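You operate a simulated robot arm through the tools that you are given. There is no shell and no other tool. Be economical: measure what you need, move in short steps, check, and stop when the job is done.

You are at the controls of a simulated robot arm. One attempt, no reset.

JOB
Clamp the valve block in the vice and tighten its brass plug to 20 Nm.
Fine: set the black dial, use the teal nut runner and put it in its holder; open the vice and put the block back. Set down upright: valve block, teal nut runner.

It is judged by the outcome, as a careful person would: the job done as asked, and still so three seconds after it is handed in. It fails if anything else is knocked over, pushed out of place, dropped, spilled or broken.

ROBOT AND FRAMES
A 7-joint arm with a two-finger parallel gripper on a trunk, on a base that drives. Base frame: it is fixed to the floor where the robot stands at the start and does not move with it; the origin is under the middle of the robot, x ahead of it, y to its left, z up. Readings come in mm, degrees, newtons and seconds.
With the tool pointing down near the work surface it reaches from about 300 to 720 mm from the robot's upright axis, wherever it stands. Its first joint turns from -166.0 to 166.0 degrees. Places, roughly: black dial [600, 0, 900]; brass plug [700, 200, 900]; fixture bolt four [500, -100, 900]; fixture bolt one [400, -100, 900]; fixture bolt three [400, -100, 900]; fixture bolt two [500, -100, 900]; knob of the black wrench [700, -300, 900]; reset button [700, -200, 900]; test bolt [600, -100, 900]; vice [500, 200, 900]; vice wheel [300, 200, 900]. Payload 3.43 kg.
The TCP is the grasp point between the finger pads, 34 mm short of the fingertips. In the tool frame z runs along the fingers and y along their closing line. Largest opening 128 mm; finger width 24, thickness 12; the body of the gripper, 48 by 130 mm, starts 96 mm behind the TCP.
Orientation is told as [roll, pitch, yaw] about the base's x, y, z axes, in that order, counted from this pose: with the fingers straight down and closing along the base's y, the tool's x points along the base's -x, its y along +y and its z along -z.

CONTROLS
- The arm moves only by the tool apply_moves. Its argument "deltas" is a list of rows, each a list of 7 numbers: the turn, a rotation vector about the tool's x, y, z in degrees, then the shift along the tool's x, y, z in cm, then the opening, from 0 (shut) to 1 (fully open). In form: [[wx, wy, wz, x, y, z, jaw], ...]. A call has 1 to 20 rows; each row shifts and turns the commanded pose from where the row before left it, along the tool's axes as they then stand. A row lasts 0.2 s, in which the tool goes at most 50 mm and 8.6 degrees; a call with a longer step from one row to the next is refused whole, and so is a gripper value outside its range. A pose out of reach is approached as far as the arm can. The call stops where the force on the tool passes 40 N (or 10 N more than at its start, if that is more) or the arm is blocked; 0.2 s more then pass. The fingers move at their own pace (about 108 mm/s each) and stop on an object; they squeeze with about 21 N. The grip force told is the motor's: it shows also when the fingers shut on nothing. Time passes only in rows, and 0.2 s behind the last, so rows that do not move let the fingers close. It gives the time, the measured TCP pose, the force on the tool (base axes), the opening and the grip force at its end, in the units of the frame above (readings bear some noise), with the torque about the TCP (base axes, N m) and any sound that the robot's microphone picked up.
- Cameras (640 x 400 px; columns grow to the right, rows downward): "scene" is now at [-10.6, 119.8, 1559.5]; the picture's right is [-0.23, -0.97, 0.00], its down [-0.68, 0.16, -0.72] and it looks along [0.70, -0.16, -0.69] (base axes); focal length 250 px, centre (320, 200). "wrist" rides on the gripper at [76, -11, -160] in the tool frame; the picture's right is [0.15, 0.99, 0.00], its down [-0.88, 0.13, -0.46] and it looks along [-0.45, 0.07, 0.89] (tool axes); focal length 234 px, centre (320, 200). There is no depth. A picture from a camera that has moved, and an enlarged one, comes with that camera's place and axes in the base frame and with its lens.
- capture(camera): a new picture of that camera. The clock stands still meanwhile.
- raise_lower(by): slides the trunk up (or, below 0, down) by that many mm; the arm and the scene camera ride with it, the base frame stays. It gives what a move gives, with no picture.
- steer(legs): drives the robot by 1 to 6 legs, each [ahead, left, turn to the left] in mm, mm and degrees, along the robot's own axes; the way and the turn of a leg run together, so that a leg with both is an arc; at most 1500 mm and 180 degrees a leg. The arm and the cameras ride along, it lands a little off, and it stops where it bumps. It gives what a move gives.
- turn_head(pan, tilt): turns the head with the scene camera to pan (to the left, within 86 degrees either way) and tilt (down, from -29 to 69), counted from straight ahead of the robot. It gives what a move gives.
- enlarge(camera, box): a new picture of the part [left, top, right, bottom] of that camera's present view, enlarged. The clock stands still meanwhile.
- hand_in(): hands the job in; it is judged then, once.

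Go step by step. Nothing tells you exact positions but the pictures and the camera data: compare them with the known pose of the tool, close in by small moves and look again before you grip or let go. The budget is 120 turns and 98 pictures, counting those below and the enlarged ones. Unless the task says otherwise, let go and move clear before handing in, and close with one line.

The tools are called as name(argument=value, ...) on one line, values as JSON. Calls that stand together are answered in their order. apply_moves: Moves the arm, as the interface text tells. Its arguments: {"type":"object","properties":{"deltas":{"type":"array","items":{"type":"array","items":{"type":"number"}}}},"required":["deltas"]} The other tools are called the same way: raise_lower (by) slides the trunk up or down; steer (legs) drives the base; turn_head (pan, tilt) turns the head that bears the scene camera; capture (camera) takes a picture; enlarge (camera, box) takes an enlarged picture of a part of a camera's view; hand_in () hands the job in.

At the start:

```text
clock: 0.0
ee_pos: [409.4, 194.0, 1274.9]
tool_rot: [-0.1, 0.0, 0.0]
contact_force: [-0.6, 0.5, -0.6]
moment: [-0.02, 0.01, 0.0]
gripper_width: 128.1
gripper_force: 0.0
trunk travel left (down, up): [-275.0, 49.0]
robot x, y, heading: [-1.5, 2.4, 0.1]
head pan, tilt: [-13.2, 43.9]
```

scene: 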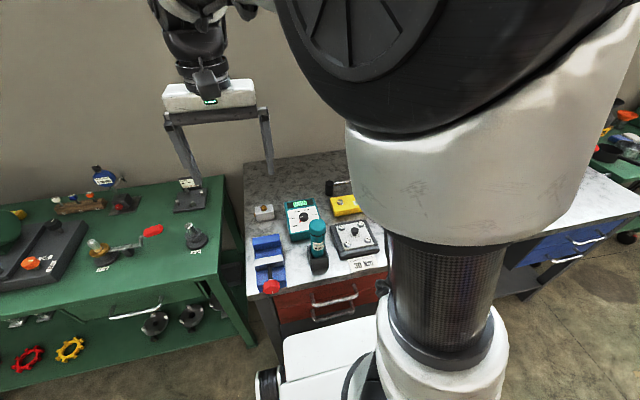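
wrist: 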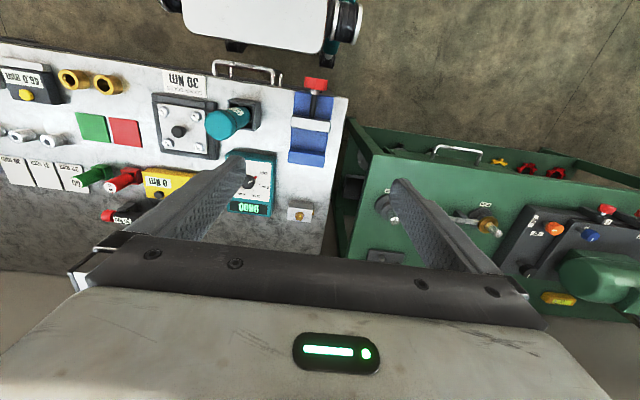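

I see the grey bench with the blue vice, the teal nut runner in its holder, the teal dial box and the valve block. I'll look closer at it before moving.

enlarge(camera="scene", box=[230, 160, 390, 310])

enlarge(camera="wrist", box=[130, 60, 350, 230])

```text
2.67 times, centred on (310, 235) of scene
camera zoom: at [-10.6, 119.8, 1559.5], right [-0.23, -0.97, 0.0], down [-0.68, 0.16, -0.72], along [0.7, -0.16, -0.69], focal length 666 px, centre (347, 107)
```

zoom: 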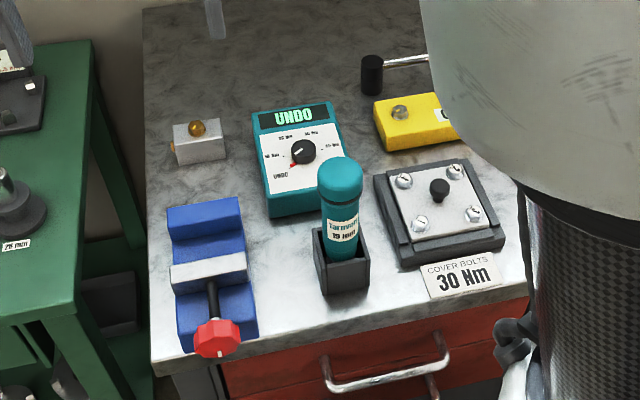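

```text
2.35 times, centred on (240, 145) of wrist
camera zoom: at [332.9, 183.2, 1436.6], right [-0.15, 0.99, 0.0], down [0.88, 0.13, 0.46], along [0.45, 0.07, -0.89], focal length 551 px, centre (508, 329)
```

zoom: 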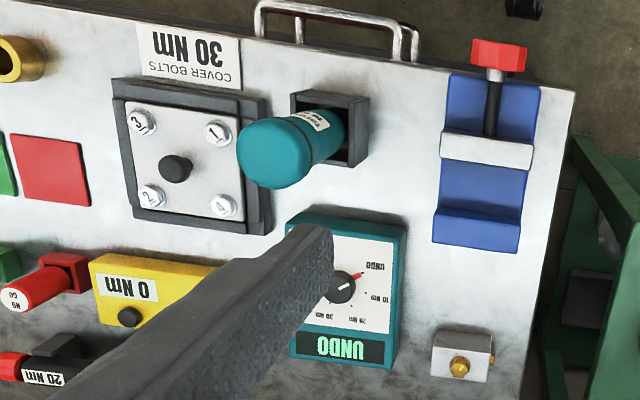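

The layout is clear enough; I'll bring the wrist camera lower over the vice, block and dial for a proper reading.

apply_moves(deltas=[[0, 0, 0, 2, -2, 4, 1], [0, 0, 0, 2, -2, 4, 1], [0, 0, 0, 2, -2, 4, 1], [0, 0, 0, 0, 0, 0, 1]])

capture(camera="wrist")

capture(camera="scene")

```text
clock: 1.0
ee_pos: [349.4, 132.8, 1155.1]
tool_rot: [0.0, -0.1, 0.0]
contact_force: [-0.6, -0.1, 0.2]
moment: [0.01, 0.03, 0.03]
gripper_width: 127.9
gripper_force: 0.1
trunk travel left (down, up): [-275.0, 49.0]
robot x, y, heading: [-0.3, 0.2, -0.1]
head pan, tilt: [-13.2, 43.9]
```

```text
93 pictures are left
camera wrist: at [274.0, 121.8, 1315.9], right [-0.15, 0.99, 0.0], down [0.88, 0.13, 0.46], along [0.45, 0.07, -0.89], focal length 234 px, centre (320, 200)
```

wrist: 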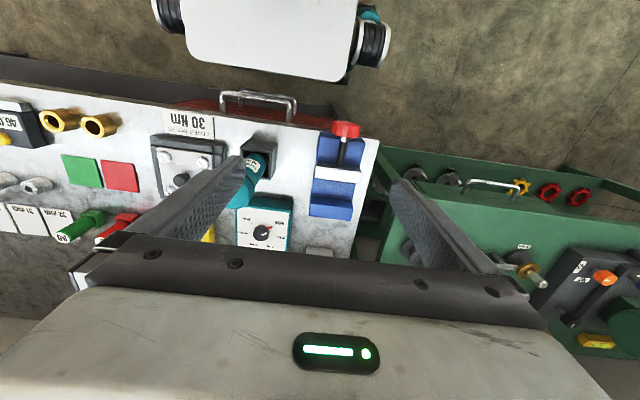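

```text
92 pictures are left
camera scene: at [-10.5, 119.6, 1559.8], right [-0.23, -0.97, 0.0], down [-0.67, 0.16, -0.72], along [0.7, -0.17, -0.69], focal length 250 px, centre (320, 200)
```

scene: 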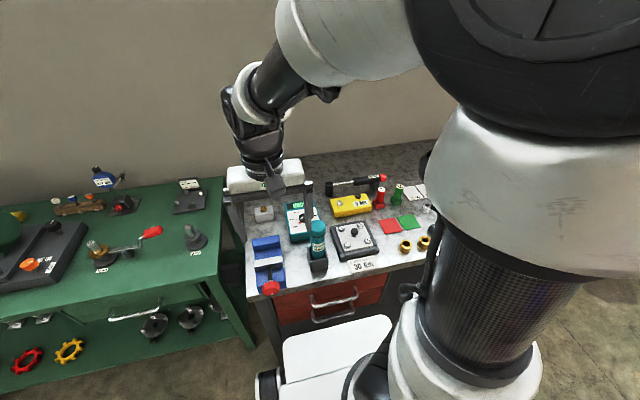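

The vice, dial and block are all in view of both cameras. I'll enlarge them to measure.

enlarge(camera="wrist", box=[220, 100, 400, 260])

enlarge(camera="scene", box=[235, 190, 335, 300])

```text
2.50 times, centred on (310, 180) of wrist
camera zoom: at [274.0, 121.8, 1315.9], right [-0.15, 0.99, 0.0], down [0.88, 0.13, 0.46], along [0.45, 0.07, -0.89], focal length 585 px, centre (345, 250)
```

zoom: 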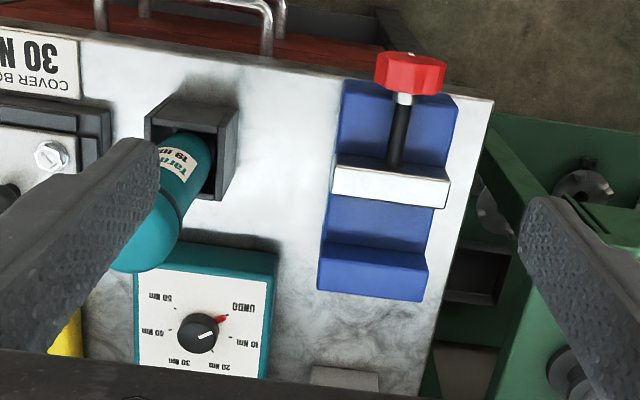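

```text
3.64 times, centred on (285, 245) of scene
camera zoom: at [-10.5, 119.6, 1559.8], right [-0.23, -0.97, 0.0], down [-0.67, 0.16, -0.72], along [0.7, -0.17, -0.69], focal length 908 px, centre (447, 36)
```

zoom: 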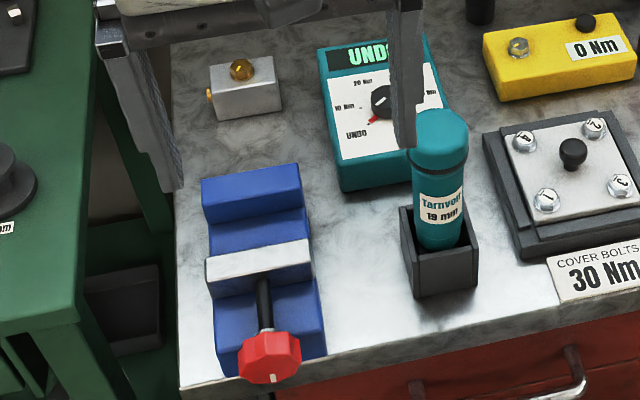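

Dial labels run UNDO, 10, 20, 30, 40, 50 Nm. I'll get closer over the vice so that it and the dial fall between the fingers.

apply_moves(deltas=[[0, 0, 0, -3, 0, 2, 1], [0, 0, 0, -3, 0, 2, 1], [0, 0, 0, -2, 0, 2, 1], [0, 0, 0, 0, 0, 0, 1]])

enlarge(camera="wrist", box=[200, 40, 440, 240])

```text
clock: 2.0
ee_pos: [429.4, 133.9, 1097.8]
tool_rot: [0.0, 0.1, 0.0]
contact_force: [0.4, 0.7, 0.8]
moment: [0.02, 0.02, 0.01]
gripper_width: 127.8
gripper_force: 0.0
trunk travel left (down, up): [-275.0, 49.0]
robot x, y, heading: [0.7, 0.3, -0.1]
head pan, tilt: [-13.2, 43.9]
```

```text
2.00 times, centred on (320, 140) of wrist
camera zoom: at [353.6, 123.0, 1258.4], right [-0.15, 0.99, 0.0], down [0.88, 0.13, 0.46], along [0.45, 0.07, -0.89], focal length 468 px, centre (320, 320)
```

zoom: 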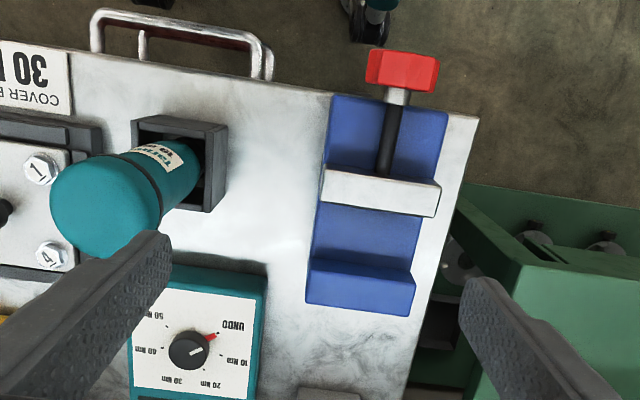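

Estimates: bench top z≈855, vice wheel ≈[340,175,905] (48 mm wide), moving jaw ≈x 400–428, fixed jaw face ≈480. Next I look at the block and dial up close.

apply_moves(deltas=[[0, 0, 0, -4, 0, 0, 1], [0, 0, 0, -4, 0, 0, 1], [0, 0, 0, -4, 0, 0, 1], [0, 0, 0, 0, 0, 0, 1]])

enlarge(camera="wrist", box=[170, 0, 470, 240])

```text
clock: 3.0
ee_pos: [550.0, 132.2, 1095.8]
tool_rot: [0.0, 0.0, 0.0]
contact_force: [-0.7, 0.3, 0.4]
moment: [-0.01, 0.02, 0.02]
gripper_width: 127.8
gripper_force: 0.2
trunk travel left (down, up): [-275.0, 49.0]
robot x, y, heading: [2.3, 3.3, 0.2]
head pan, tilt: [-13.2, 43.9]
```

```text
1.67 times, centred on (320, 120) of wrist
camera zoom: at [473.8, 120.3, 1256.0], right [-0.15, 0.99, 0.0], down [0.88, 0.13, 0.46], along [0.45, 0.07, -0.89], focal length 390 px, centre (320, 333)
```

zoom: 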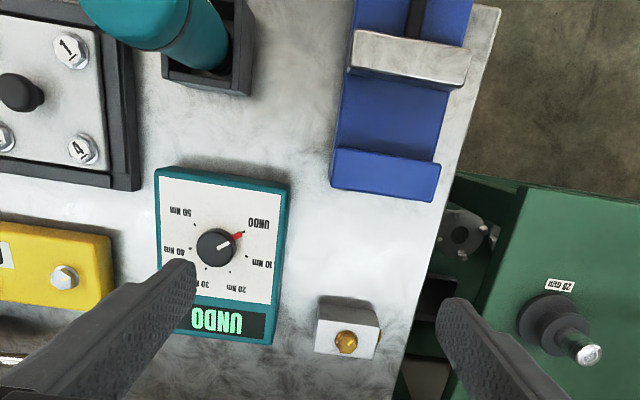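

The dial's pointer is at UNDO. I'll enlarge the dial, then move to view the block.

enlarge(camera="wrist", box=[240, 90, 310, 150])

apply_moves(deltas=[[0, 0, 0, -3, 2, 1, 1], [0, 0, 0, -3, 2, 1, 1], [0, 0, 0, -1, 0, 2, 1], [0, 0, 0, 0, 0, 0, 1]])

enlarge(camera="wrist", box=[240, 80, 420, 220])

enlarge(camera="scene", box=[240, 190, 310, 250])

```text
6.67 times, centred on (275, 120) of wrist
camera zoom: at [473.8, 120.3, 1256.0], right [-0.15, 0.99, 0.0], down [0.88, 0.13, 0.46], along [0.45, 0.07, -0.89], focal length 1561 px, centre (620, 733)
```

zoom: 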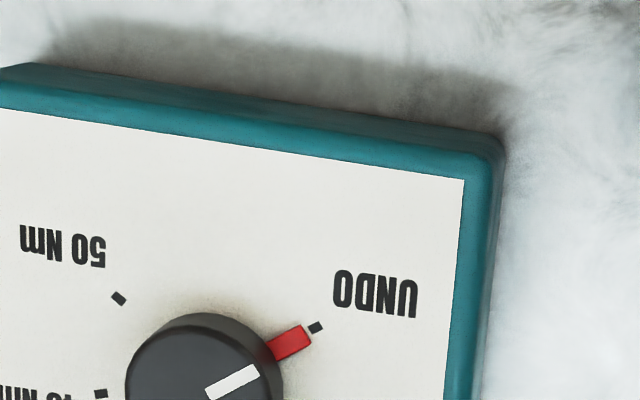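

```text
clock: 4.0
ee_pos: [615.5, 175.3, 1055.8]
tool_rot: [-0.1, 0.1, 0.1]
contact_force: [-0.9, -0.2, 0.2]
moment: [0.01, -0.03, 0.02]
gripper_width: 128.1
gripper_force: 0.2
trunk travel left (down, up): [-275.0, 49.0]
robot x, y, heading: [-0.9, 2.3, -0.1]
head pan, tilt: [-13.2, 43.9]
```

```text
2.86 times, centred on (330, 150) of wrist
camera zoom: at [541.2, 164.3, 1216.7], right [-0.15, 0.99, 0.0], down [0.88, 0.13, 0.46], along [0.45, 0.07, -0.89], focal length 669 px, centre (291, 343)
```

zoom: 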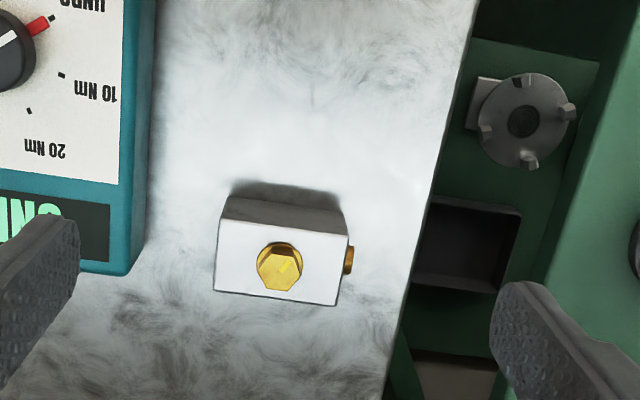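

```text
6.67 times, centred on (275, 220) of scene
camera zoom: at [-10.6, 119.8, 1559.5], right [-0.23, -0.97, 0.0], down [-0.68, 0.16, -0.72], along [0.7, -0.16, -0.69], focal length 1664 px, centre (620, 67)
```

zoom: 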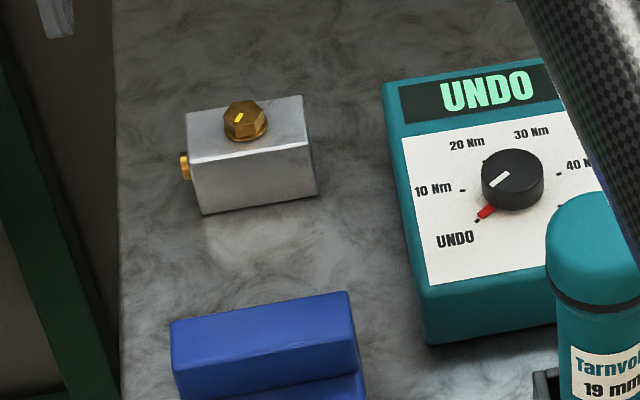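

Block stands ≈[660,177], 38×65×41 mm (z 855–897), aligned with the base; a brass fitting on its +y face. Dial knob ≈[577,43,~905]. I set the dial first: move above it.

apply_moves(deltas=[[0, 0, 0, 1.9, -4.4, 0, 1], [0, 0, 0, 1.9, -4.4, 0, 1], [0, 0, 0, 0, -4.4, 2, 1], [0, 0, 0, 0, 0, 3, 1], [0, 0, 0, 0, 0, 0, 1]])

capture(camera="wrist")

```text
clock: 5.2
ee_pos: [579.7, 42.4, 1004.1]
tool_rot: [0.0, 0.0, 0.0]
contact_force: [0.2, 0.5, -0.1]
moment: [0.04, 0.02, -0.02]
gripper_width: 128.1
gripper_force: 0.0
trunk travel left (down, up): [-275.0, 49.0]
robot x, y, heading: [0.8, 1.5, 0.1]
head pan, tilt: [-13.2, 43.9]
```

```text
84 pictures are left
camera wrist: at [505.0, 31.6, 1165.0], right [-0.15, 0.99, 0.0], down [0.88, 0.13, 0.46], along [0.45, 0.07, -0.89], focal length 234 px, centre (320, 200)
```

wrist: 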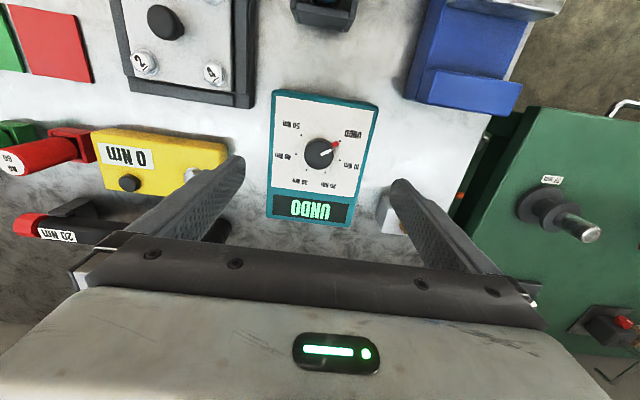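

Knob is at ≈[577.5,43]. I narrow the jaws, pre-turn the tool back 52° and descend around the knob.

apply_moves(deltas=[[0, 0, 0, 0.2, 0.07, 0, 0.47], [0, 0, -7.5, 0, 0, 0, 0.47], [0, 0, -7.5, 0, 0, 0, 0.47], [0, 0, -7.5, 0, 0, 0, 0.47], [0, 0, -7.5, 0, 0, 0, 0.47], [0, 0, -7.5, 0, 0, 0, 0.47], [0, 0, -7.5, 0, 0, 0, 0.47], [0, 0, -7.5, 0, 0, 0, 0.47], [0, 0, 0, 0, 0, 2, 0.47], [0, 0, 0, 0, 0, 2, 0.47], [0, 0, 0, 0, 0, 0, 0.47]])

capture(camera="wrist")

```text
clock: 7.6
ee_pos: [579.1, 43.3, 966.8]
tool_rot: [-0.1, 0.0, 52.6]
contact_force: [0.0, -1.2, -0.1]
moment: [-0.02, 0.0, 0.0]
gripper_width: 60.3
gripper_force: 0.0
trunk travel left (down, up): [-275.0, 49.0]
robot x, y, heading: [0.9, 2.0, 0.0]
head pan, tilt: [-13.2, 43.9]
```

```text
83 pictures are left
camera wrist: at [541.7, -23.4, 1127.8], right [-0.87, 0.49, 0.0], down [0.43, 0.78, 0.46], along [0.22, 0.4, -0.89], focal length 234 px, centre (320, 200)
```

wrist: 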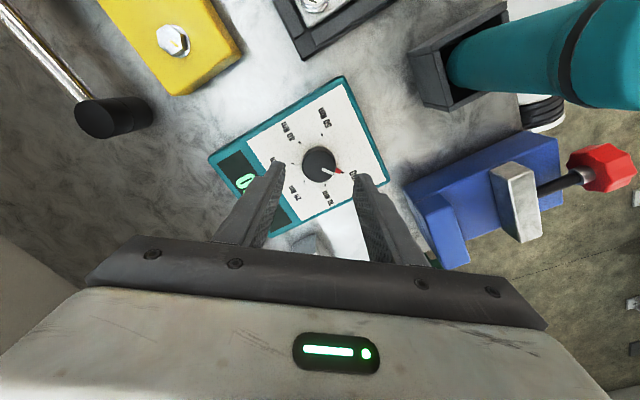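

Centred. Descend and grip the knob.

apply_moves(deltas=[[0, 0, 0, 0, 0, 2, 0.47], [0, 0, 0, 0, 0, 1.0, 0.47], [0, 0, 0, 0, 0, 0.6, 0.47], [0, 0, 0, 0, 0, 0, 0.0], [0, 0, 0, 0, 0, 0, 0.0], [0, 0, 0, 0, 0, 0, 0.0]])

enlarge(camera="wrist", box=[200, 60, 420, 240])

```text
clock: 9.0
ee_pos: [578.7, 41.9, 928.5]
tool_rot: [-0.1, 0.0, 52.4]
contact_force: [7.7, -4.2, -3.9]
moment: [0.2, -0.75, -0.08]
gripper_width: 32.0
gripper_force: 44.8
trunk travel left (down, up): [-275.0, 49.0]
robot x, y, heading: [1.5, -2.6, -0.0]
head pan, tilt: [-13.2, 43.9]
```

```text
2.22 times, centred on (310, 150) of wrist
camera zoom: at [542.2, -24.4, 1090.2], right [-0.87, 0.49, 0.0], down [0.43, 0.78, 0.46], along [0.22, 0.4, -0.89], focal length 520 px, centre (342, 311)
```

zoom: 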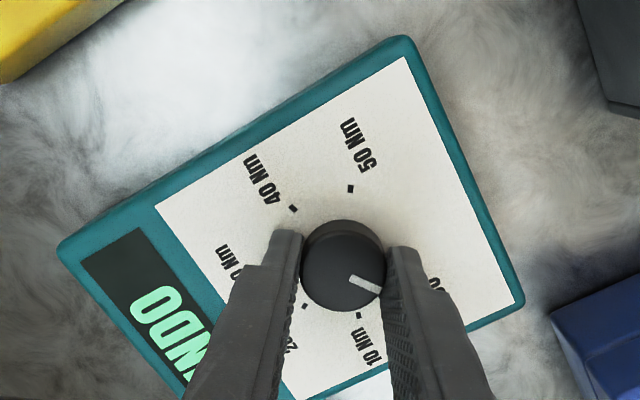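

Knob gripped (32 mm). Turning clockwise about 104° toward 20 Nm.

apply_moves(deltas=[[0, 0, 8, 0, 0, 0, 0], [0, 0, 8, 0, 0, 0, 0], [0, 0, 8, 0, 0, 0, 0], [0, 0, 8, 0, 0, 0, 0], [0, 0, 8, 0, 0, 0, 0], [0, 0, 8, 0, 0, 0, 0], [0, 0, 8, 0, 0, 0, 0], [0, 0, 8, 0, 0, 0, 0], [0, 0, 8, 0, 0, 0, 0], [0, 0, 8, 0, 0, 0, 0], [0, 0, 8, 0, 0, 0, 0], [0, 0, 8, 0, 0, 0, 0], [0, 0, 6, 0, 0, 0, 0], [0, 0, 0, 0, 0, 0, 0]])

enlarge(camera="wrist", box=[200, 60, 420, 240])

```text
clock: 12.0
ee_pos: [579.2, 39.5, 929.3]
tool_rot: [0.0, -0.1, -49.7]
contact_force: [12.7, -21.5, 2.2]
moment: [-0.47, -0.38, -0.01]
gripper_width: 31.4
gripper_force: 44.8
trunk travel left (down, up): [-275.0, 49.0]
robot x, y, heading: [-2.1, -0.8, -0.2]
head pan, tilt: [-13.2, 43.9]
```

```text
2.22 times, centred on (310, 150) of wrist
camera zoom: at [521.8, 90.9, 1090.1], right [0.66, 0.75, 0.0], down [0.67, -0.59, 0.46], along [0.34, -0.3, -0.89], focal length 520 px, centre (342, 311)
```

zoom: 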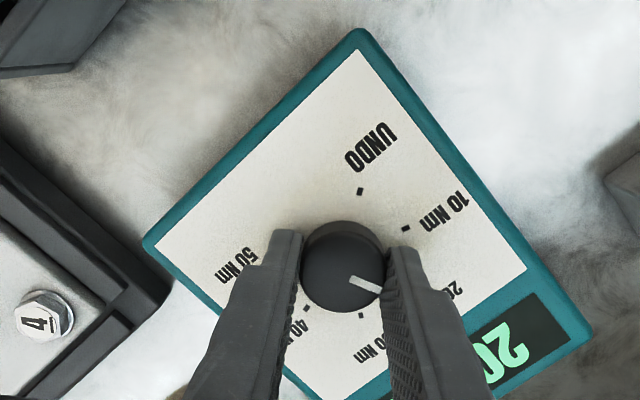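

The display reads "20". There's some side load, so I release, rise and check.

apply_moves(deltas=[[0, 0, 0, 0, 0, 0, 0.45], [0, 0, 0, 0, 0, 0, 0.45], [0, 0, 0, 0, 0, -3, 0.45], [0, 0, 0, 0, 0, -5, 0.45], [0, 0, -8, 0, 0, 0, 0.45], [0, 0, -8, 0, 0, 0, 0.45], [0, 0, -8, 0, 0, 0, 0.45], [0, 0, -8, 0, 0, 0, 1], [0, 0, -8, 0, 0, 0, 1], [0, 0, -8, 0, 0, 0, 1], [0, 0, -1.7, 0, 0, 0, 1], [0, 0, 0, 0, 0, 0, 1]])

enlarge(camera="wrist", box=[240, 60, 400, 240])

```text
clock: 14.6
ee_pos: [578.9, 43.2, 1009.2]
tool_rot: [0.0, 0.0, 0.3]
contact_force: [-0.5, -0.3, 0.0]
moment: [0.01, -0.03, -0.02]
gripper_width: 127.9
gripper_force: 0.0
trunk travel left (down, up): [-275.0, 49.0]
robot x, y, heading: [0.4, -3.5, 0.3]
head pan, tilt: [-13.2, 43.9]
```

```text
2.22 times, centred on (320, 150) of wrist
camera zoom: at [503.6, 31.4, 1170.8], right [-0.15, 0.99, 0.0], down [0.88, 0.13, 0.46], along [0.45, 0.07, -0.89], focal length 520 px, centre (320, 311)
```

zoom: 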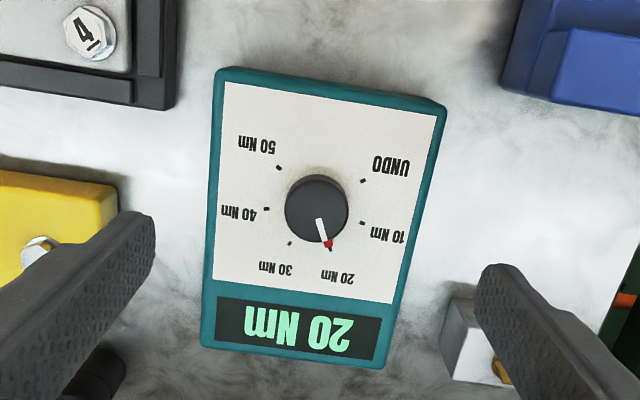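

Dial is at 20 Nm and the box hasn't moved. Now to above the block.

apply_moves(deltas=[[0, 0, 0, -2, 4.4, 0, 0.74], [0, 0, 0, -3, 4.4, 0, 0.74], [0, 0, 0, -3, 4.6, 0, 0.74], [0, 0, 0, 0, 0, 4, 0.74], [0, 0, 0, 0, 0, 2, 0.74], [0, 0, 0, 0, 0, 0, 0.74]])

enlarge(camera="wrist", box=[220, 100, 420, 240])

```text
refused: row 2 steps farther than a row can; nothing moved
```

```text
2.86 times, centred on (320, 170) of wrist
camera zoom: at [503.6, 31.4, 1170.8], right [-0.15, 0.99, 0.0], down [0.88, 0.13, 0.46], along [0.45, 0.07, -0.89], focal length 669 px, centre (320, 286)
```

zoom: 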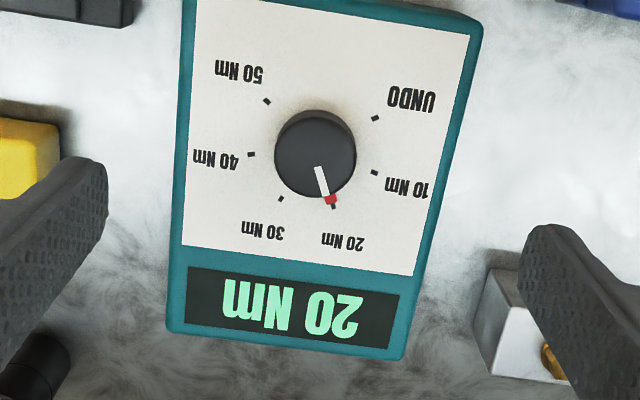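

The step was too long; I split it into smaller rows.

apply_moves(deltas=[[0, 0, 0, -2, 3.4, 0, 0.74], [0, 0, 0, -2, 3.4, 0, 0.74], [0, 0, 0, -2, 3.4, 0, 0.74], [0, 0, 0, -2, 3.2, 0, 0.74], [0, 0, 0, 0, 0, 4, 0.74], [0, 0, 0, 0, 0, 2, 0.74], [0, 0, 0, 0, 0, 0, 0.74]])

enlarge(camera="wrist", box=[220, 100, 420, 240])

```text
clock: 16.2
ee_pos: [658.2, 177.9, 950.0]
tool_rot: [0.0, 0.0, 0.2]
contact_force: [-0.2, 0.0, 0.3]
moment: [0.02, -0.01, -0.02]
gripper_width: 94.6
gripper_force: 0.1
trunk travel left (down, up): [-275.0, 49.0]
robot x, y, heading: [0.3, 2.6, 0.1]
head pan, tilt: [-13.2, 43.9]
```

```text
2.86 times, centred on (320, 170) of wrist
camera zoom: at [583.4, 166.4, 1110.8], right [-0.15, 0.99, 0.0], down [0.88, 0.13, 0.46], along [0.45, 0.07, -0.89], focal length 669 px, centre (320, 286)
```

zoom: 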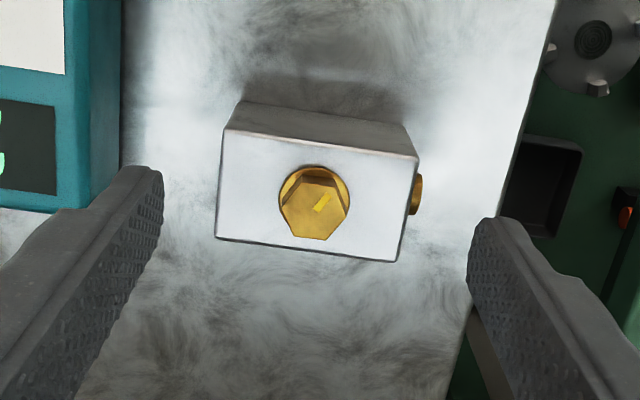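

Block centred under the tool. Descend to z≈892 and grip along y.

apply_moves(deltas=[[0, 0, 0, -0.05, 0.15, 3, 0.74], [0, 0, 0, 0, 0, 2, 0.74], [0, 0, 0, 0, 0, 0.7, 0.74], [0, 0, 0, 0, 0, 0, 0.45], [0, 0, 0, 0, 0, 0, 0.3], [0, 0, 0, 0, 0, 0, 0.3], [0, 0, 0, 0, 0, 0, 0.3]])

capture(camera="wrist")

```text
clock: 17.8
ee_pos: [658.6, 180.5, 893.2]
tool_rot: [-0.1, 0.0, 0.2]
contact_force: [1.0, -0.9, 0.4]
moment: [-0.11, -0.08, 0.03]
gripper_width: 65.8
gripper_force: 21.1
trunk travel left (down, up): [-275.0, 49.0]
robot x, y, heading: [-2.3, 3.2, 0.1]
head pan, tilt: [-13.2, 43.9]
```

```text
77 pictures are left
camera wrist: at [583.6, 168.0, 1054.0], right [-0.15, 0.99, 0.0], down [0.88, 0.13, 0.46], along [0.45, 0.07, -0.89], focal length 234 px, centre (320, 200)
```

wrist: 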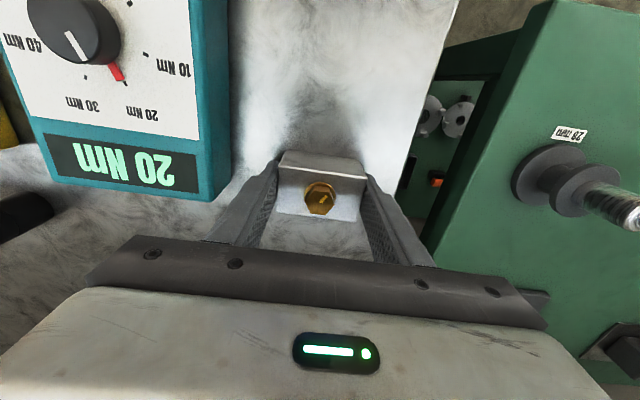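

Held at 65.8 mm. Lift and carry back over the vice, then look.

apply_moves(deltas=[[0, 0, 0, 0, 0, -4, 0.3], [0, 0, 0, 0, 0, -4, 0.3], [0, 0, 0, 0, 0, -3, 0.3], [0, 0, 0, 4, 0, 0, 0.3], [0, 0, 0, 4, 0, 0, 0.3], [0, 0, 0, 4, 0, 0, 0.3], [0, 0, 0, 4, 0, 0, 0.3], [0, 0, 0, 4.2, 0, 0, 0.3], [0, 0, 0, 0, 0, 0, 0.3]])

capture(camera="wrist")

enlarge(camera="scene", box=[230, 190, 310, 300])

```text
clock: 19.8
ee_pos: [459.4, 178.3, 1002.9]
tool_rot: [0.0, 0.0, 0.2]
contact_force: [0.3, 1.9, -3.1]
moment: [0.04, -0.02, 0.01]
gripper_width: 65.6
gripper_force: 21.0
trunk travel left (down, up): [-275.0, 49.0]
robot x, y, heading: [-0.4, -1.7, -0.2]
head pan, tilt: [-13.2, 43.9]
```

```text
76 pictures are left
camera wrist: at [384.5, 167.5, 1165.0], right [-0.15, 0.99, 0.0], down [0.88, 0.13, 0.46], along [0.45, 0.07, -0.89], focal length 234 px, centre (320, 200)
```

wrist: 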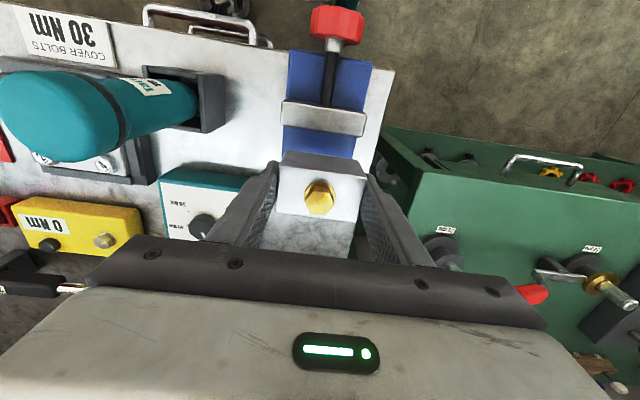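

```text
3.64 times, centred on (270, 245) of scene
camera zoom: at [-10.5, 119.9, 1559.4], right [-0.23, -0.97, 0.0], down [-0.68, 0.16, -0.72], along [0.7, -0.17, -0.69], focal length 908 px, centre (502, 36)
```

zoom: 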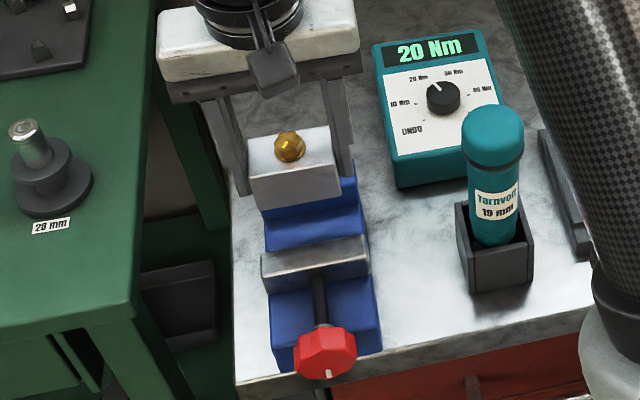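

Vice gap spans x≈427.5–482.5, y centre 177; the block (38 mm) is over it at x≈459. I lower it to just above the vice floor.

apply_moves(deltas=[[0, 0, 0, 0, 0, 3, 0.3], [0, 0, 0, 0, 0, 2, 0.3], [0, 0, 0, 0, 0, 1, 0.3], [0, 0, 0, 0, 0, 0, 0.3]])

enlarge(camera="wrist", box=[240, 60, 400, 240])

enlarge(camera="scene", box=[240, 220, 310, 300])

```text
clock: 20.8
ee_pos: [456.8, 178.4, 943.1]
tool_rot: [-0.1, 0.0, 0.2]
contact_force: [0.1, -0.4, -2.6]
moment: [-0.02, 0.03, -0.02]
gripper_width: 65.8
gripper_force: 21.0
trunk travel left (down, up): [-275.0, 49.0]
robot x, y, heading: [1.5, 2.1, 0.1]
head pan, tilt: [-13.2, 43.9]
```

```text
2.22 times, centred on (320, 150) of wrist
camera zoom: at [381.1, 166.4, 1104.6], right [-0.15, 0.99, 0.0], down [0.88, 0.13, 0.46], along [0.45, 0.07, -0.89], focal length 520 px, centre (320, 311)
```

zoom: 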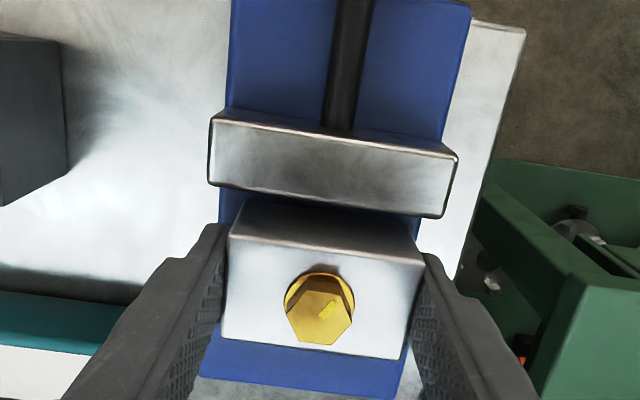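

```text
5.00 times, centred on (275, 260) of scene
camera zoom: at [-10.4, 119.9, 1559.5], right [-0.23, -0.97, 0.0], down [-0.68, 0.16, -0.72], along [0.7, -0.17, -0.69], focal length 1248 px, centre (545, -100)
```

zoom: 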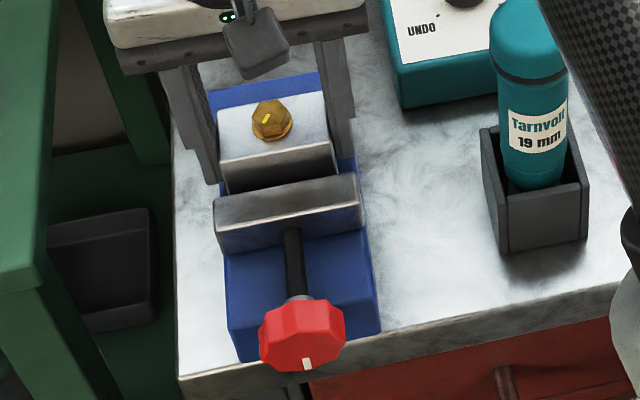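

Clearances look good. Lower gently until it touches the floor of the vice.

apply_moves(deltas=[[0, 0, 0, 0, 0, 0.5, 0.3], [0, 0, 0, 0, 0, 0.5, 0.3], [0, 0, 0, 0, 0, 0.2, 0.3], [0, 0, 0, 0, 0, 0, 0.3]])

```text
clock: 21.8
ee_pos: [455.9, 176.9, 933.6]
tool_rot: [0.1, -0.3, 0.1]
contact_force: [0.1, -1.5, 26.1]
moment: [-0.51, 0.36, -0.05]
gripper_width: 65.8
gripper_force: 21.1
trunk travel left (down, up): [-275.0, 49.0]
robot x, y, heading: [1.0, -0.6, 0.1]
head pan, tilt: [-13.2, 43.9]
```

Contact at TCP z≈933.6 (block bottom ≈895). Checking that it's resting on the floor, not on a jaw.

enlarge(camera="wrist", box=[240, 60, 400, 240])

enlarge(camera="scene", box=[240, 220, 310, 300])

```text
2.22 times, centred on (320, 150) of wrist
camera zoom: at [380.5, 165.5, 1093.5], right [-0.15, 0.99, 0.0], down [0.88, 0.13, 0.46], along [0.45, 0.07, -0.89], focal length 520 px, centre (320, 311)
```

zoom: 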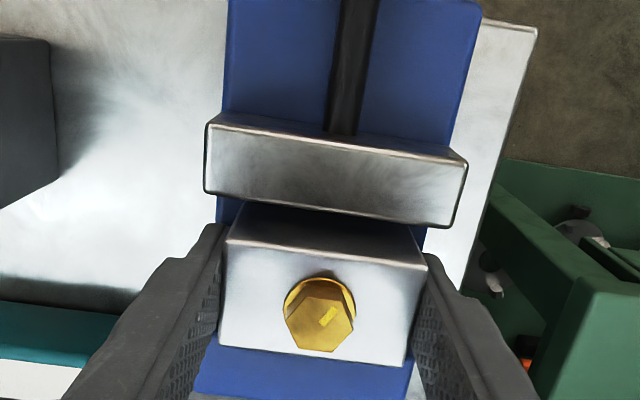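

```text
5.00 times, centred on (275, 260) of scene
camera zoom: at [-12.2, 119.0, 1559.8], right [-0.23, -0.97, 0.0], down [-0.67, 0.16, -0.72], along [0.7, -0.16, -0.69], focal length 1248 px, centre (545, -100)
```

zoom: 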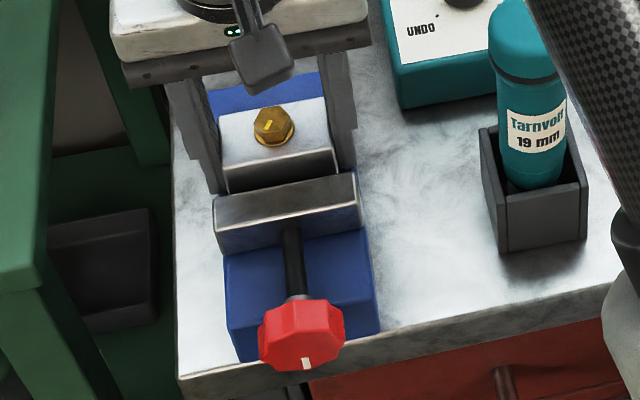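

It sits in the slot. Release with a small opening, and rise clear.

apply_moves(deltas=[[0, 0, 0, 0, 0, -0.1, 0.4], [0, 0, 0, 0, 0, 0, 0.6], [0, 0, 0, 0, 0, 0, 0.74], [0, 0, 0, 0, 0, -3, 0.74], [0, 0, 0, 0, 0, -4, 0.74], [0, 0, 0, 0, 0, -4, 0.74], [0, 0, 0, 0, 0, 0, 0.74]])

enlarge(camera="wrist", box=[240, 60, 400, 240])

```text
clock: 23.4
ee_pos: [456.5, 177.7, 1041.7]
tool_rot: [0.1, 0.0, 0.2]
contact_force: [-0.5, 0.7, 0.5]
moment: [-0.02, 0.01, 0.04]
gripper_width: 94.5
gripper_force: 0.2
trunk travel left (down, up): [-275.0, 49.0]
robot x, y, heading: [0.2, -0.5, 0.1]
head pan, tilt: [-13.2, 43.9]
```

```text
2.22 times, centred on (320, 150) of wrist
camera zoom: at [380.7, 165.8, 1202.5], right [-0.15, 0.99, 0.0], down [0.88, 0.13, 0.46], along [0.45, 0.07, -0.89], focal length 520 px, centre (320, 311)
```

zoom: 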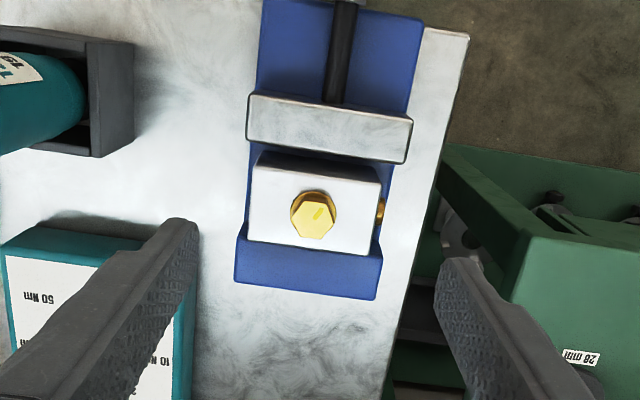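

Block is well placed. To turn the wheel I want the tool horizontal (pointing +x), so I back the robot up about 280 mm.

steer(legs=[[-280, 0, 0]])

```text
clock: 25.4
ee_pos: [171.7, 179.5, 1040.3]
tool_rot: [0.0, 0.0, 0.5]
contact_force: [-0.3, -1.1, 0.6]
moment: [0.05, 0.04, 0.03]
gripper_width: 94.7
gripper_force: 0.0
trunk travel left (down, up): [-275.0, 49.0]
robot x, y, heading: [-282.4, -2.4, 0.5]
head pan, tilt: [-13.2, 43.9]
```

Now pitch the tool to horizontal, pointing at the bench.

apply_moves(deltas=[[0, -8.2, 0, 0, 0, 0, 0.6], [0, -8.2, 0, 0, 0, 0, 0.6], [0, -8.2, 0, 0, 0, 0, 0.6], [0, -8.2, 0, 0, 0, 0, 0.6], [0, -8.2, 0, 0, 0, 0, 0.6], [0, -8.2, 0, 0, 0, 0, 0.6], [0, -8.2, 0, 0, 0, 0, 0.6], [0, -8.2, 0, 0, 0, 0, 0.6], [0, -8.2, 0, 0, 0, 0, 0.6], [0, -8.2, 0, 0, 0, 0, 0.6], [0, -8.0, 0, 0, 0, 0, 0.6], [0, 0, 0, 0, 0, 0, 0.6]])

capture(camera="scene")

capture(camera="wrist")

```text
clock: 28.0
ee_pos: [172.8, 180.7, 1040.2]
tool_rot: [-172.5, -89.9, 173.2]
contact_force: [0.3, 0.0, -0.9]
moment: [0.02, -0.03, 0.01]
gripper_width: 76.9
gripper_force: 0.1
trunk travel left (down, up): [-275.0, 49.0]
robot x, y, heading: [-283.8, -0.4, 0.5]
head pan, tilt: [-13.2, 43.9]
```

```text
69 pictures are left
camera scene: at [-294.1, 118.9, 1559.5], right [-0.22, -0.97, 0.0], down [-0.68, 0.15, -0.72], along [0.7, -0.16, -0.69], focal length 250 px, centre (320, 200)
```

scene: 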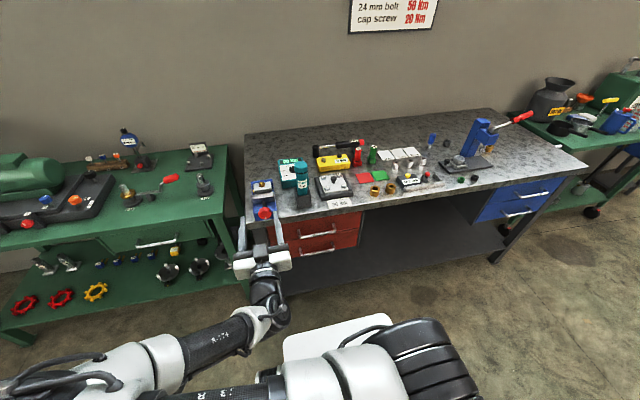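

```text
68 pictures are left
camera wrist: at [14.0, 167.5, 965.8], right [-0.01, 0.99, -0.15], down [-0.46, 0.13, 0.88], along [0.89, 0.08, 0.45], focal length 234 px, centre (320, 200)
```

wrist: 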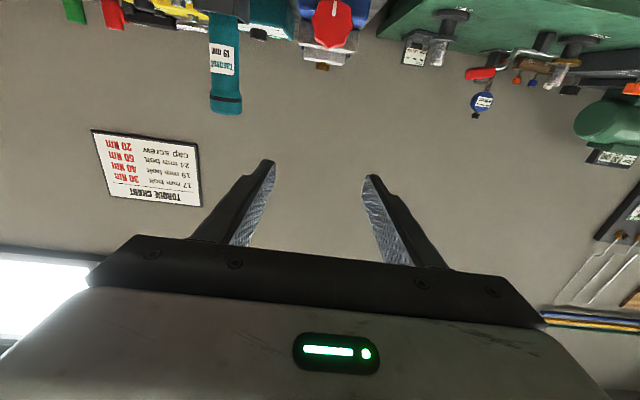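

The tool is horizontal and the red wheel is visible ahead (≈[335,175,907]). I'll line up in front of it and look.

apply_moves(deltas=[[0, 0, 0, 4, -0.2, 0, 0.6], [0, 0, 0, 4, -0.2, 0, 0.6], [0, 0, 0, 4, 0, 1, 0.6], [0, 0, 0, 1.3, 0, 3, 0.6], [0, 0, 0, 0, 0, 4, 0.6], [0, 0, 0, 0, 0, 0, 0.6]])

enlarge(camera="wrist", box=[220, 60, 420, 240])

capture(camera="scene")

```text
clock: 29.4
ee_pos: [253.4, 178.8, 906.0]
tool_rot: [22.2, -90.0, -21.6]
contact_force: [0.2, 1.2, -0.1]
moment: [0.03, -0.01, -0.01]
gripper_width: 76.7
gripper_force: 0.1
trunk travel left (down, up): [-275.0, 49.0]
robot x, y, heading: [-283.2, -2.1, 0.5]
head pan, tilt: [-13.2, 43.9]
```

```text
2.22 times, centred on (320, 150) of wrist
camera zoom: at [93.2, 166.0, 831.1], right [-0.01, 0.99, -0.15], down [-0.46, 0.13, 0.88], along [0.89, 0.08, 0.45], focal length 520 px, centre (320, 311)
```

zoom: 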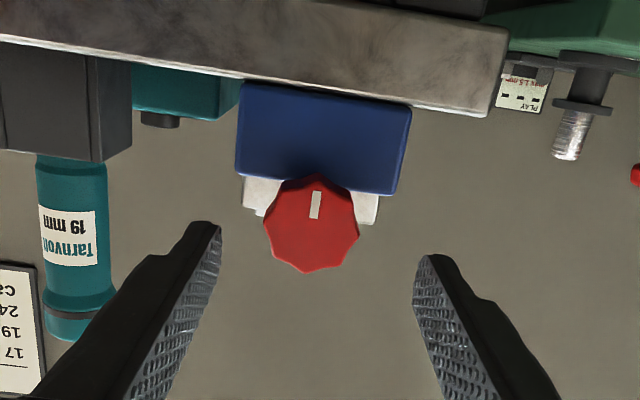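

```text
66 pictures are left
camera scene: at [-293.9, 118.7, 1559.5], right [-0.22, -0.97, 0.0], down [-0.68, 0.15, -0.72], along [0.7, -0.16, -0.69], focal length 250 px, centre (320, 200)
```

scene: 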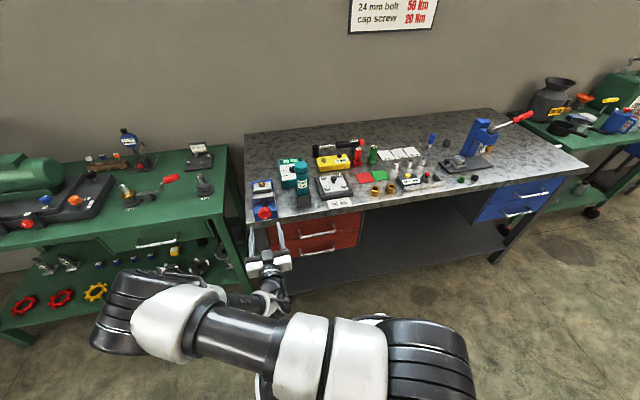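

Wheel centre ≈[340,176.5,906]. I pre-turn the tool −86° about its axis, then advance around the wheel.

apply_moves(deltas=[[0, 0, 0, 0, -0.23, 0, 0.6], [0, 0, -8.6, 0, 0, 0, 0.6], [0, 0, -8.6, 0, 0, 0, 0.6], [0, 0, -8.6, 0, 0, 0, 0.6], [0, 0, -8.6, 0, 0, 0, 0.6], [0, 0, -8.6, 0, 0, 0, 0.6], [0, 0, -8.6, 0, 0, 0, 0.6], [0, 0, -8.6, 0, 0, 0, 0.6], [0, 0, -8.6, 0, 0, 0, 0.6], [0, 0, -8.6, 0, 0, 0, 0.6], [0, 0, -8.6, 0, 0, 0, 0.6], [0, 0, 0, 0, 0, 3, 0.6], [0, 0, 0, 0, 0, 0, 0.6]])

capture(camera="wrist")

```text
clock: 32.2
ee_pos: [279.9, 174.3, 908.7]
tool_rot: [-90.0, -3.9, 90.5]
contact_force: [0.3, -0.4, 0.7]
moment: [0.0, -0.01, -0.01]
gripper_width: 76.7
gripper_force: 0.1
trunk travel left (down, up): [-275.0, 49.0]
robot x, y, heading: [-282.0, 1.0, 0.3]
head pan, tilt: [-13.2, 43.9]
```

```text
65 pictures are left
camera wrist: at [122.4, 96.6, 915.8], right [0.0, -0.08, -1.0], down [-0.46, 0.88, -0.07], along [0.89, 0.46, -0.04], focal length 234 px, centre (320, 200)
```

wrist: 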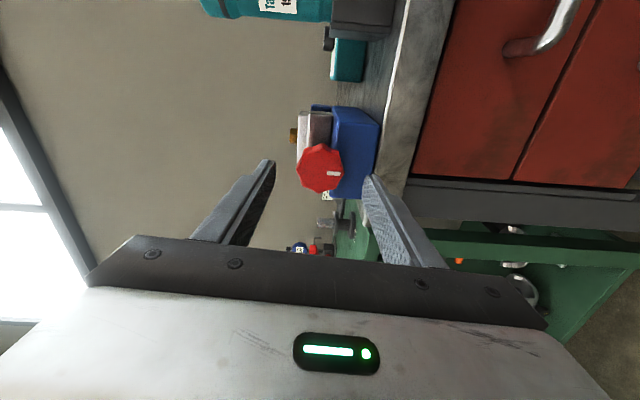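

The wheel is centred between the fingers. Advance around it and close.

apply_moves(deltas=[[0, 0, 0, 0.1, 0, 2, 0.6], [0, 0, 0, 0, 0, 1.8, 0.6], [0, 0, 0, 0, 0, 0, 0.3], [0, 0, 0, 0, 0, 0, 0.1], [0, 0, 0, 0, 0, 0, 0.1], [0, 0, 0, 0, 0, 0, 0.1]])

capture(camera="wrist")

```text
clock: 33.6
ee_pos: [320.6, 173.4, 908.7]
tool_rot: [-90.1, -4.0, 90.6]
contact_force: [4.8, -1.7, -4.0]
moment: [0.0, -0.12, 0.46]
gripper_width: 47.5
gripper_force: 45.3
trunk travel left (down, up): [-275.0, 49.0]
robot x, y, heading: [-282.7, 1.0, 0.2]
head pan, tilt: [-13.2, 43.9]
```

```text
64 pictures are left
camera wrist: at [163.1, 94.4, 915.0], right [0.0, -0.08, -1.0], down [-0.47, 0.88, -0.07], along [0.89, 0.46, -0.04], focal length 234 px, centre (320, 200)
```

wrist: 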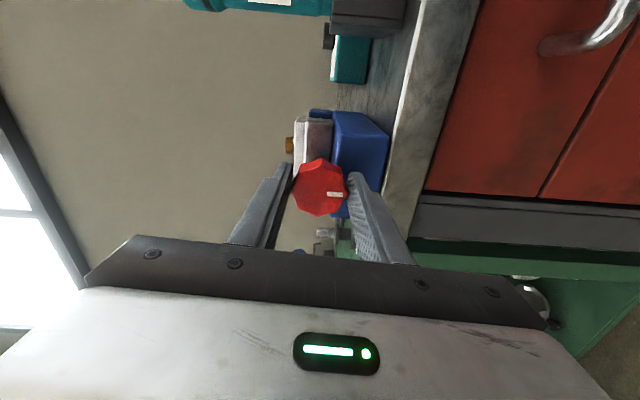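

Gripped. Turn clockwise (tightening) 86° and see what moves.

apply_moves(deltas=[[0, 0, 8.6, 0, 0, 0, 0.1], [0, 0, 8.6, 0, 0, 0, 0.1], [0, 0, 8.6, 0, 0, 0, 0.1], [0, 0, 8.6, 0, 0, 0, 0.1], [0, 0, 8.6, 0, 0, 0, 0.1], [0, 0, 8.6, 0, 0, 0, 0.1], [0, 0, 8.6, 0, 0, 0, 0.1], [0, 0, 8.6, 0, 0, 0, 0.1], [0, 0, 8.6, 0, 0, 0, 0.1], [0, 0, 8.6, 0, 0, 0, 0.1], [0, 0, 0, 0, 0, 0, 0.1]])

capture(camera="wrist")

enlarge(camera="scene", box=[220, 160, 320, 260])

```text
clock: 36.0
ee_pos: [320.7, 176.1, 904.5]
tool_rot: [15.2, -89.6, -14.5]
contact_force: [11.0, 10.7, -22.0]
moment: [-0.01, 0.38, -0.57]
gripper_width: 47.7
gripper_force: 45.0
trunk travel left (down, up): [-275.0, 49.0]
robot x, y, heading: [-284.5, 3.3, 0.5]
head pan, tilt: [-13.2, 43.9]
```

```text
63 pictures are left
camera wrist: at [161.3, 162.8, 831.8], right [-0.01, 0.99, -0.14], down [-0.45, 0.12, 0.88], along [0.89, 0.08, 0.45], focal length 234 px, centre (320, 200)
```

wrist: 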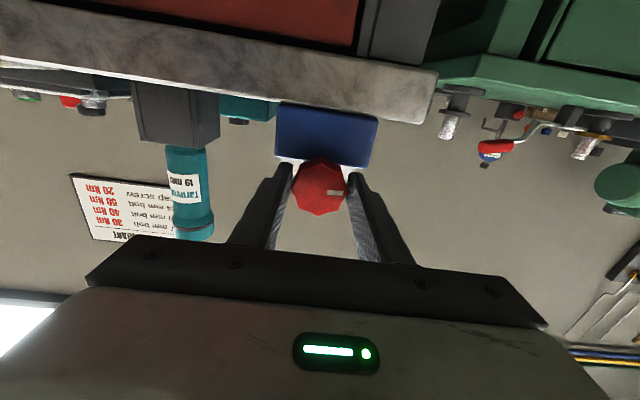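

```text
4.00 times, centred on (270, 210) of scene
camera zoom: at [-291.3, 120.3, 1559.3], right [-0.22, -0.97, 0.0], down [-0.68, 0.15, -0.72], along [0.7, -0.16, -0.7], focal length 999 px, centre (520, 160)
```

zoom: 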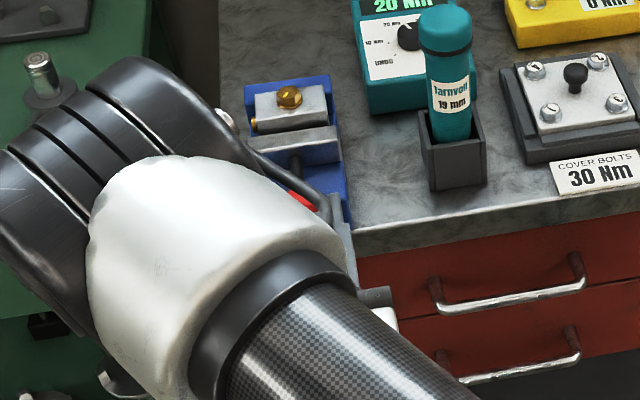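

The wheel turned with the grip and the jaw moved toward the block. Continue another 86°.

apply_moves(deltas=[[0, 0, 0, 0.2, 0.1, 0, 0.1], [0, 0, 8.6, 0, 0, 0, 0.1], [0, 0, 8.6, 0, 0, 0, 0.1], [0, 0, 8.6, 0, 0, 0, 0.1], [0, 0, 8.6, 0, 0, 0, 0.1], [0, 0, 8.6, 0, 0, 0, 0.1], [0, 0, 8.6, 0, 0, 0, 0.1], [0, 0, 8.6, 0, 0, 0, 0.1], [0, 0, 8.6, 0, 0, 0, 0.1], [0, 0, 8.6, 0, 0, 0, 0.1], [0, 0, 8.6, 0, 0, 0, 0.1], [0, 0, 0, 0, 0, 0, 0.1]])

capture(camera="wrist")

enlarge(camera="scene", box=[220, 160, 320, 260])

```text
clock: 38.6
ee_pos: [319.5, 177.8, 908.0]
tool_rot: [90.3, -3.9, -89.1]
contact_force: [13.7, 27.2, 12.0]
moment: [0.04, 0.25, -0.21]
gripper_width: 47.7
gripper_force: 45.2
trunk travel left (down, up): [-275.0, 49.0]
robot x, y, heading: [-282.3, 0.3, 0.2]
head pan, tilt: [-13.2, 43.9]
```

```text
61 pictures are left
camera wrist: at [160.3, 250.2, 892.0], right [-0.01, 0.21, 0.98], down [-0.44, -0.88, 0.19], along [0.9, -0.43, 0.1], focal length 234 px, centre (320, 200)
```

wrist: 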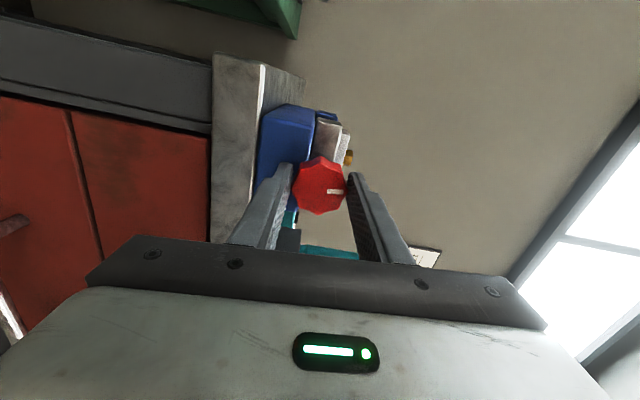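

```text
4.00 times, centred on (270, 210) of scene
camera zoom: at [-293.9, 120.8, 1559.4], right [-0.22, -0.97, 0.0], down [-0.68, 0.15, -0.72], along [0.7, -0.16, -0.69], focal length 999 px, centre (520, 160)
```

zoom: 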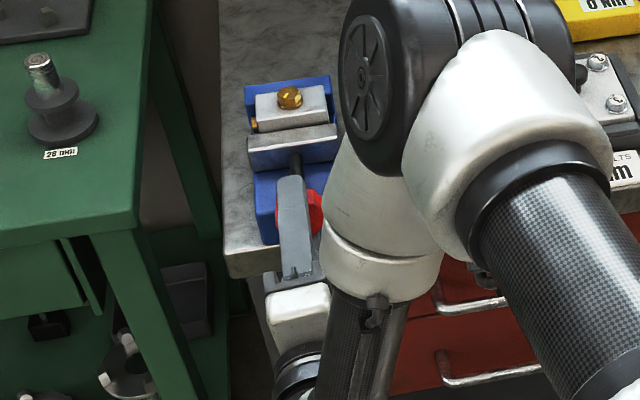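

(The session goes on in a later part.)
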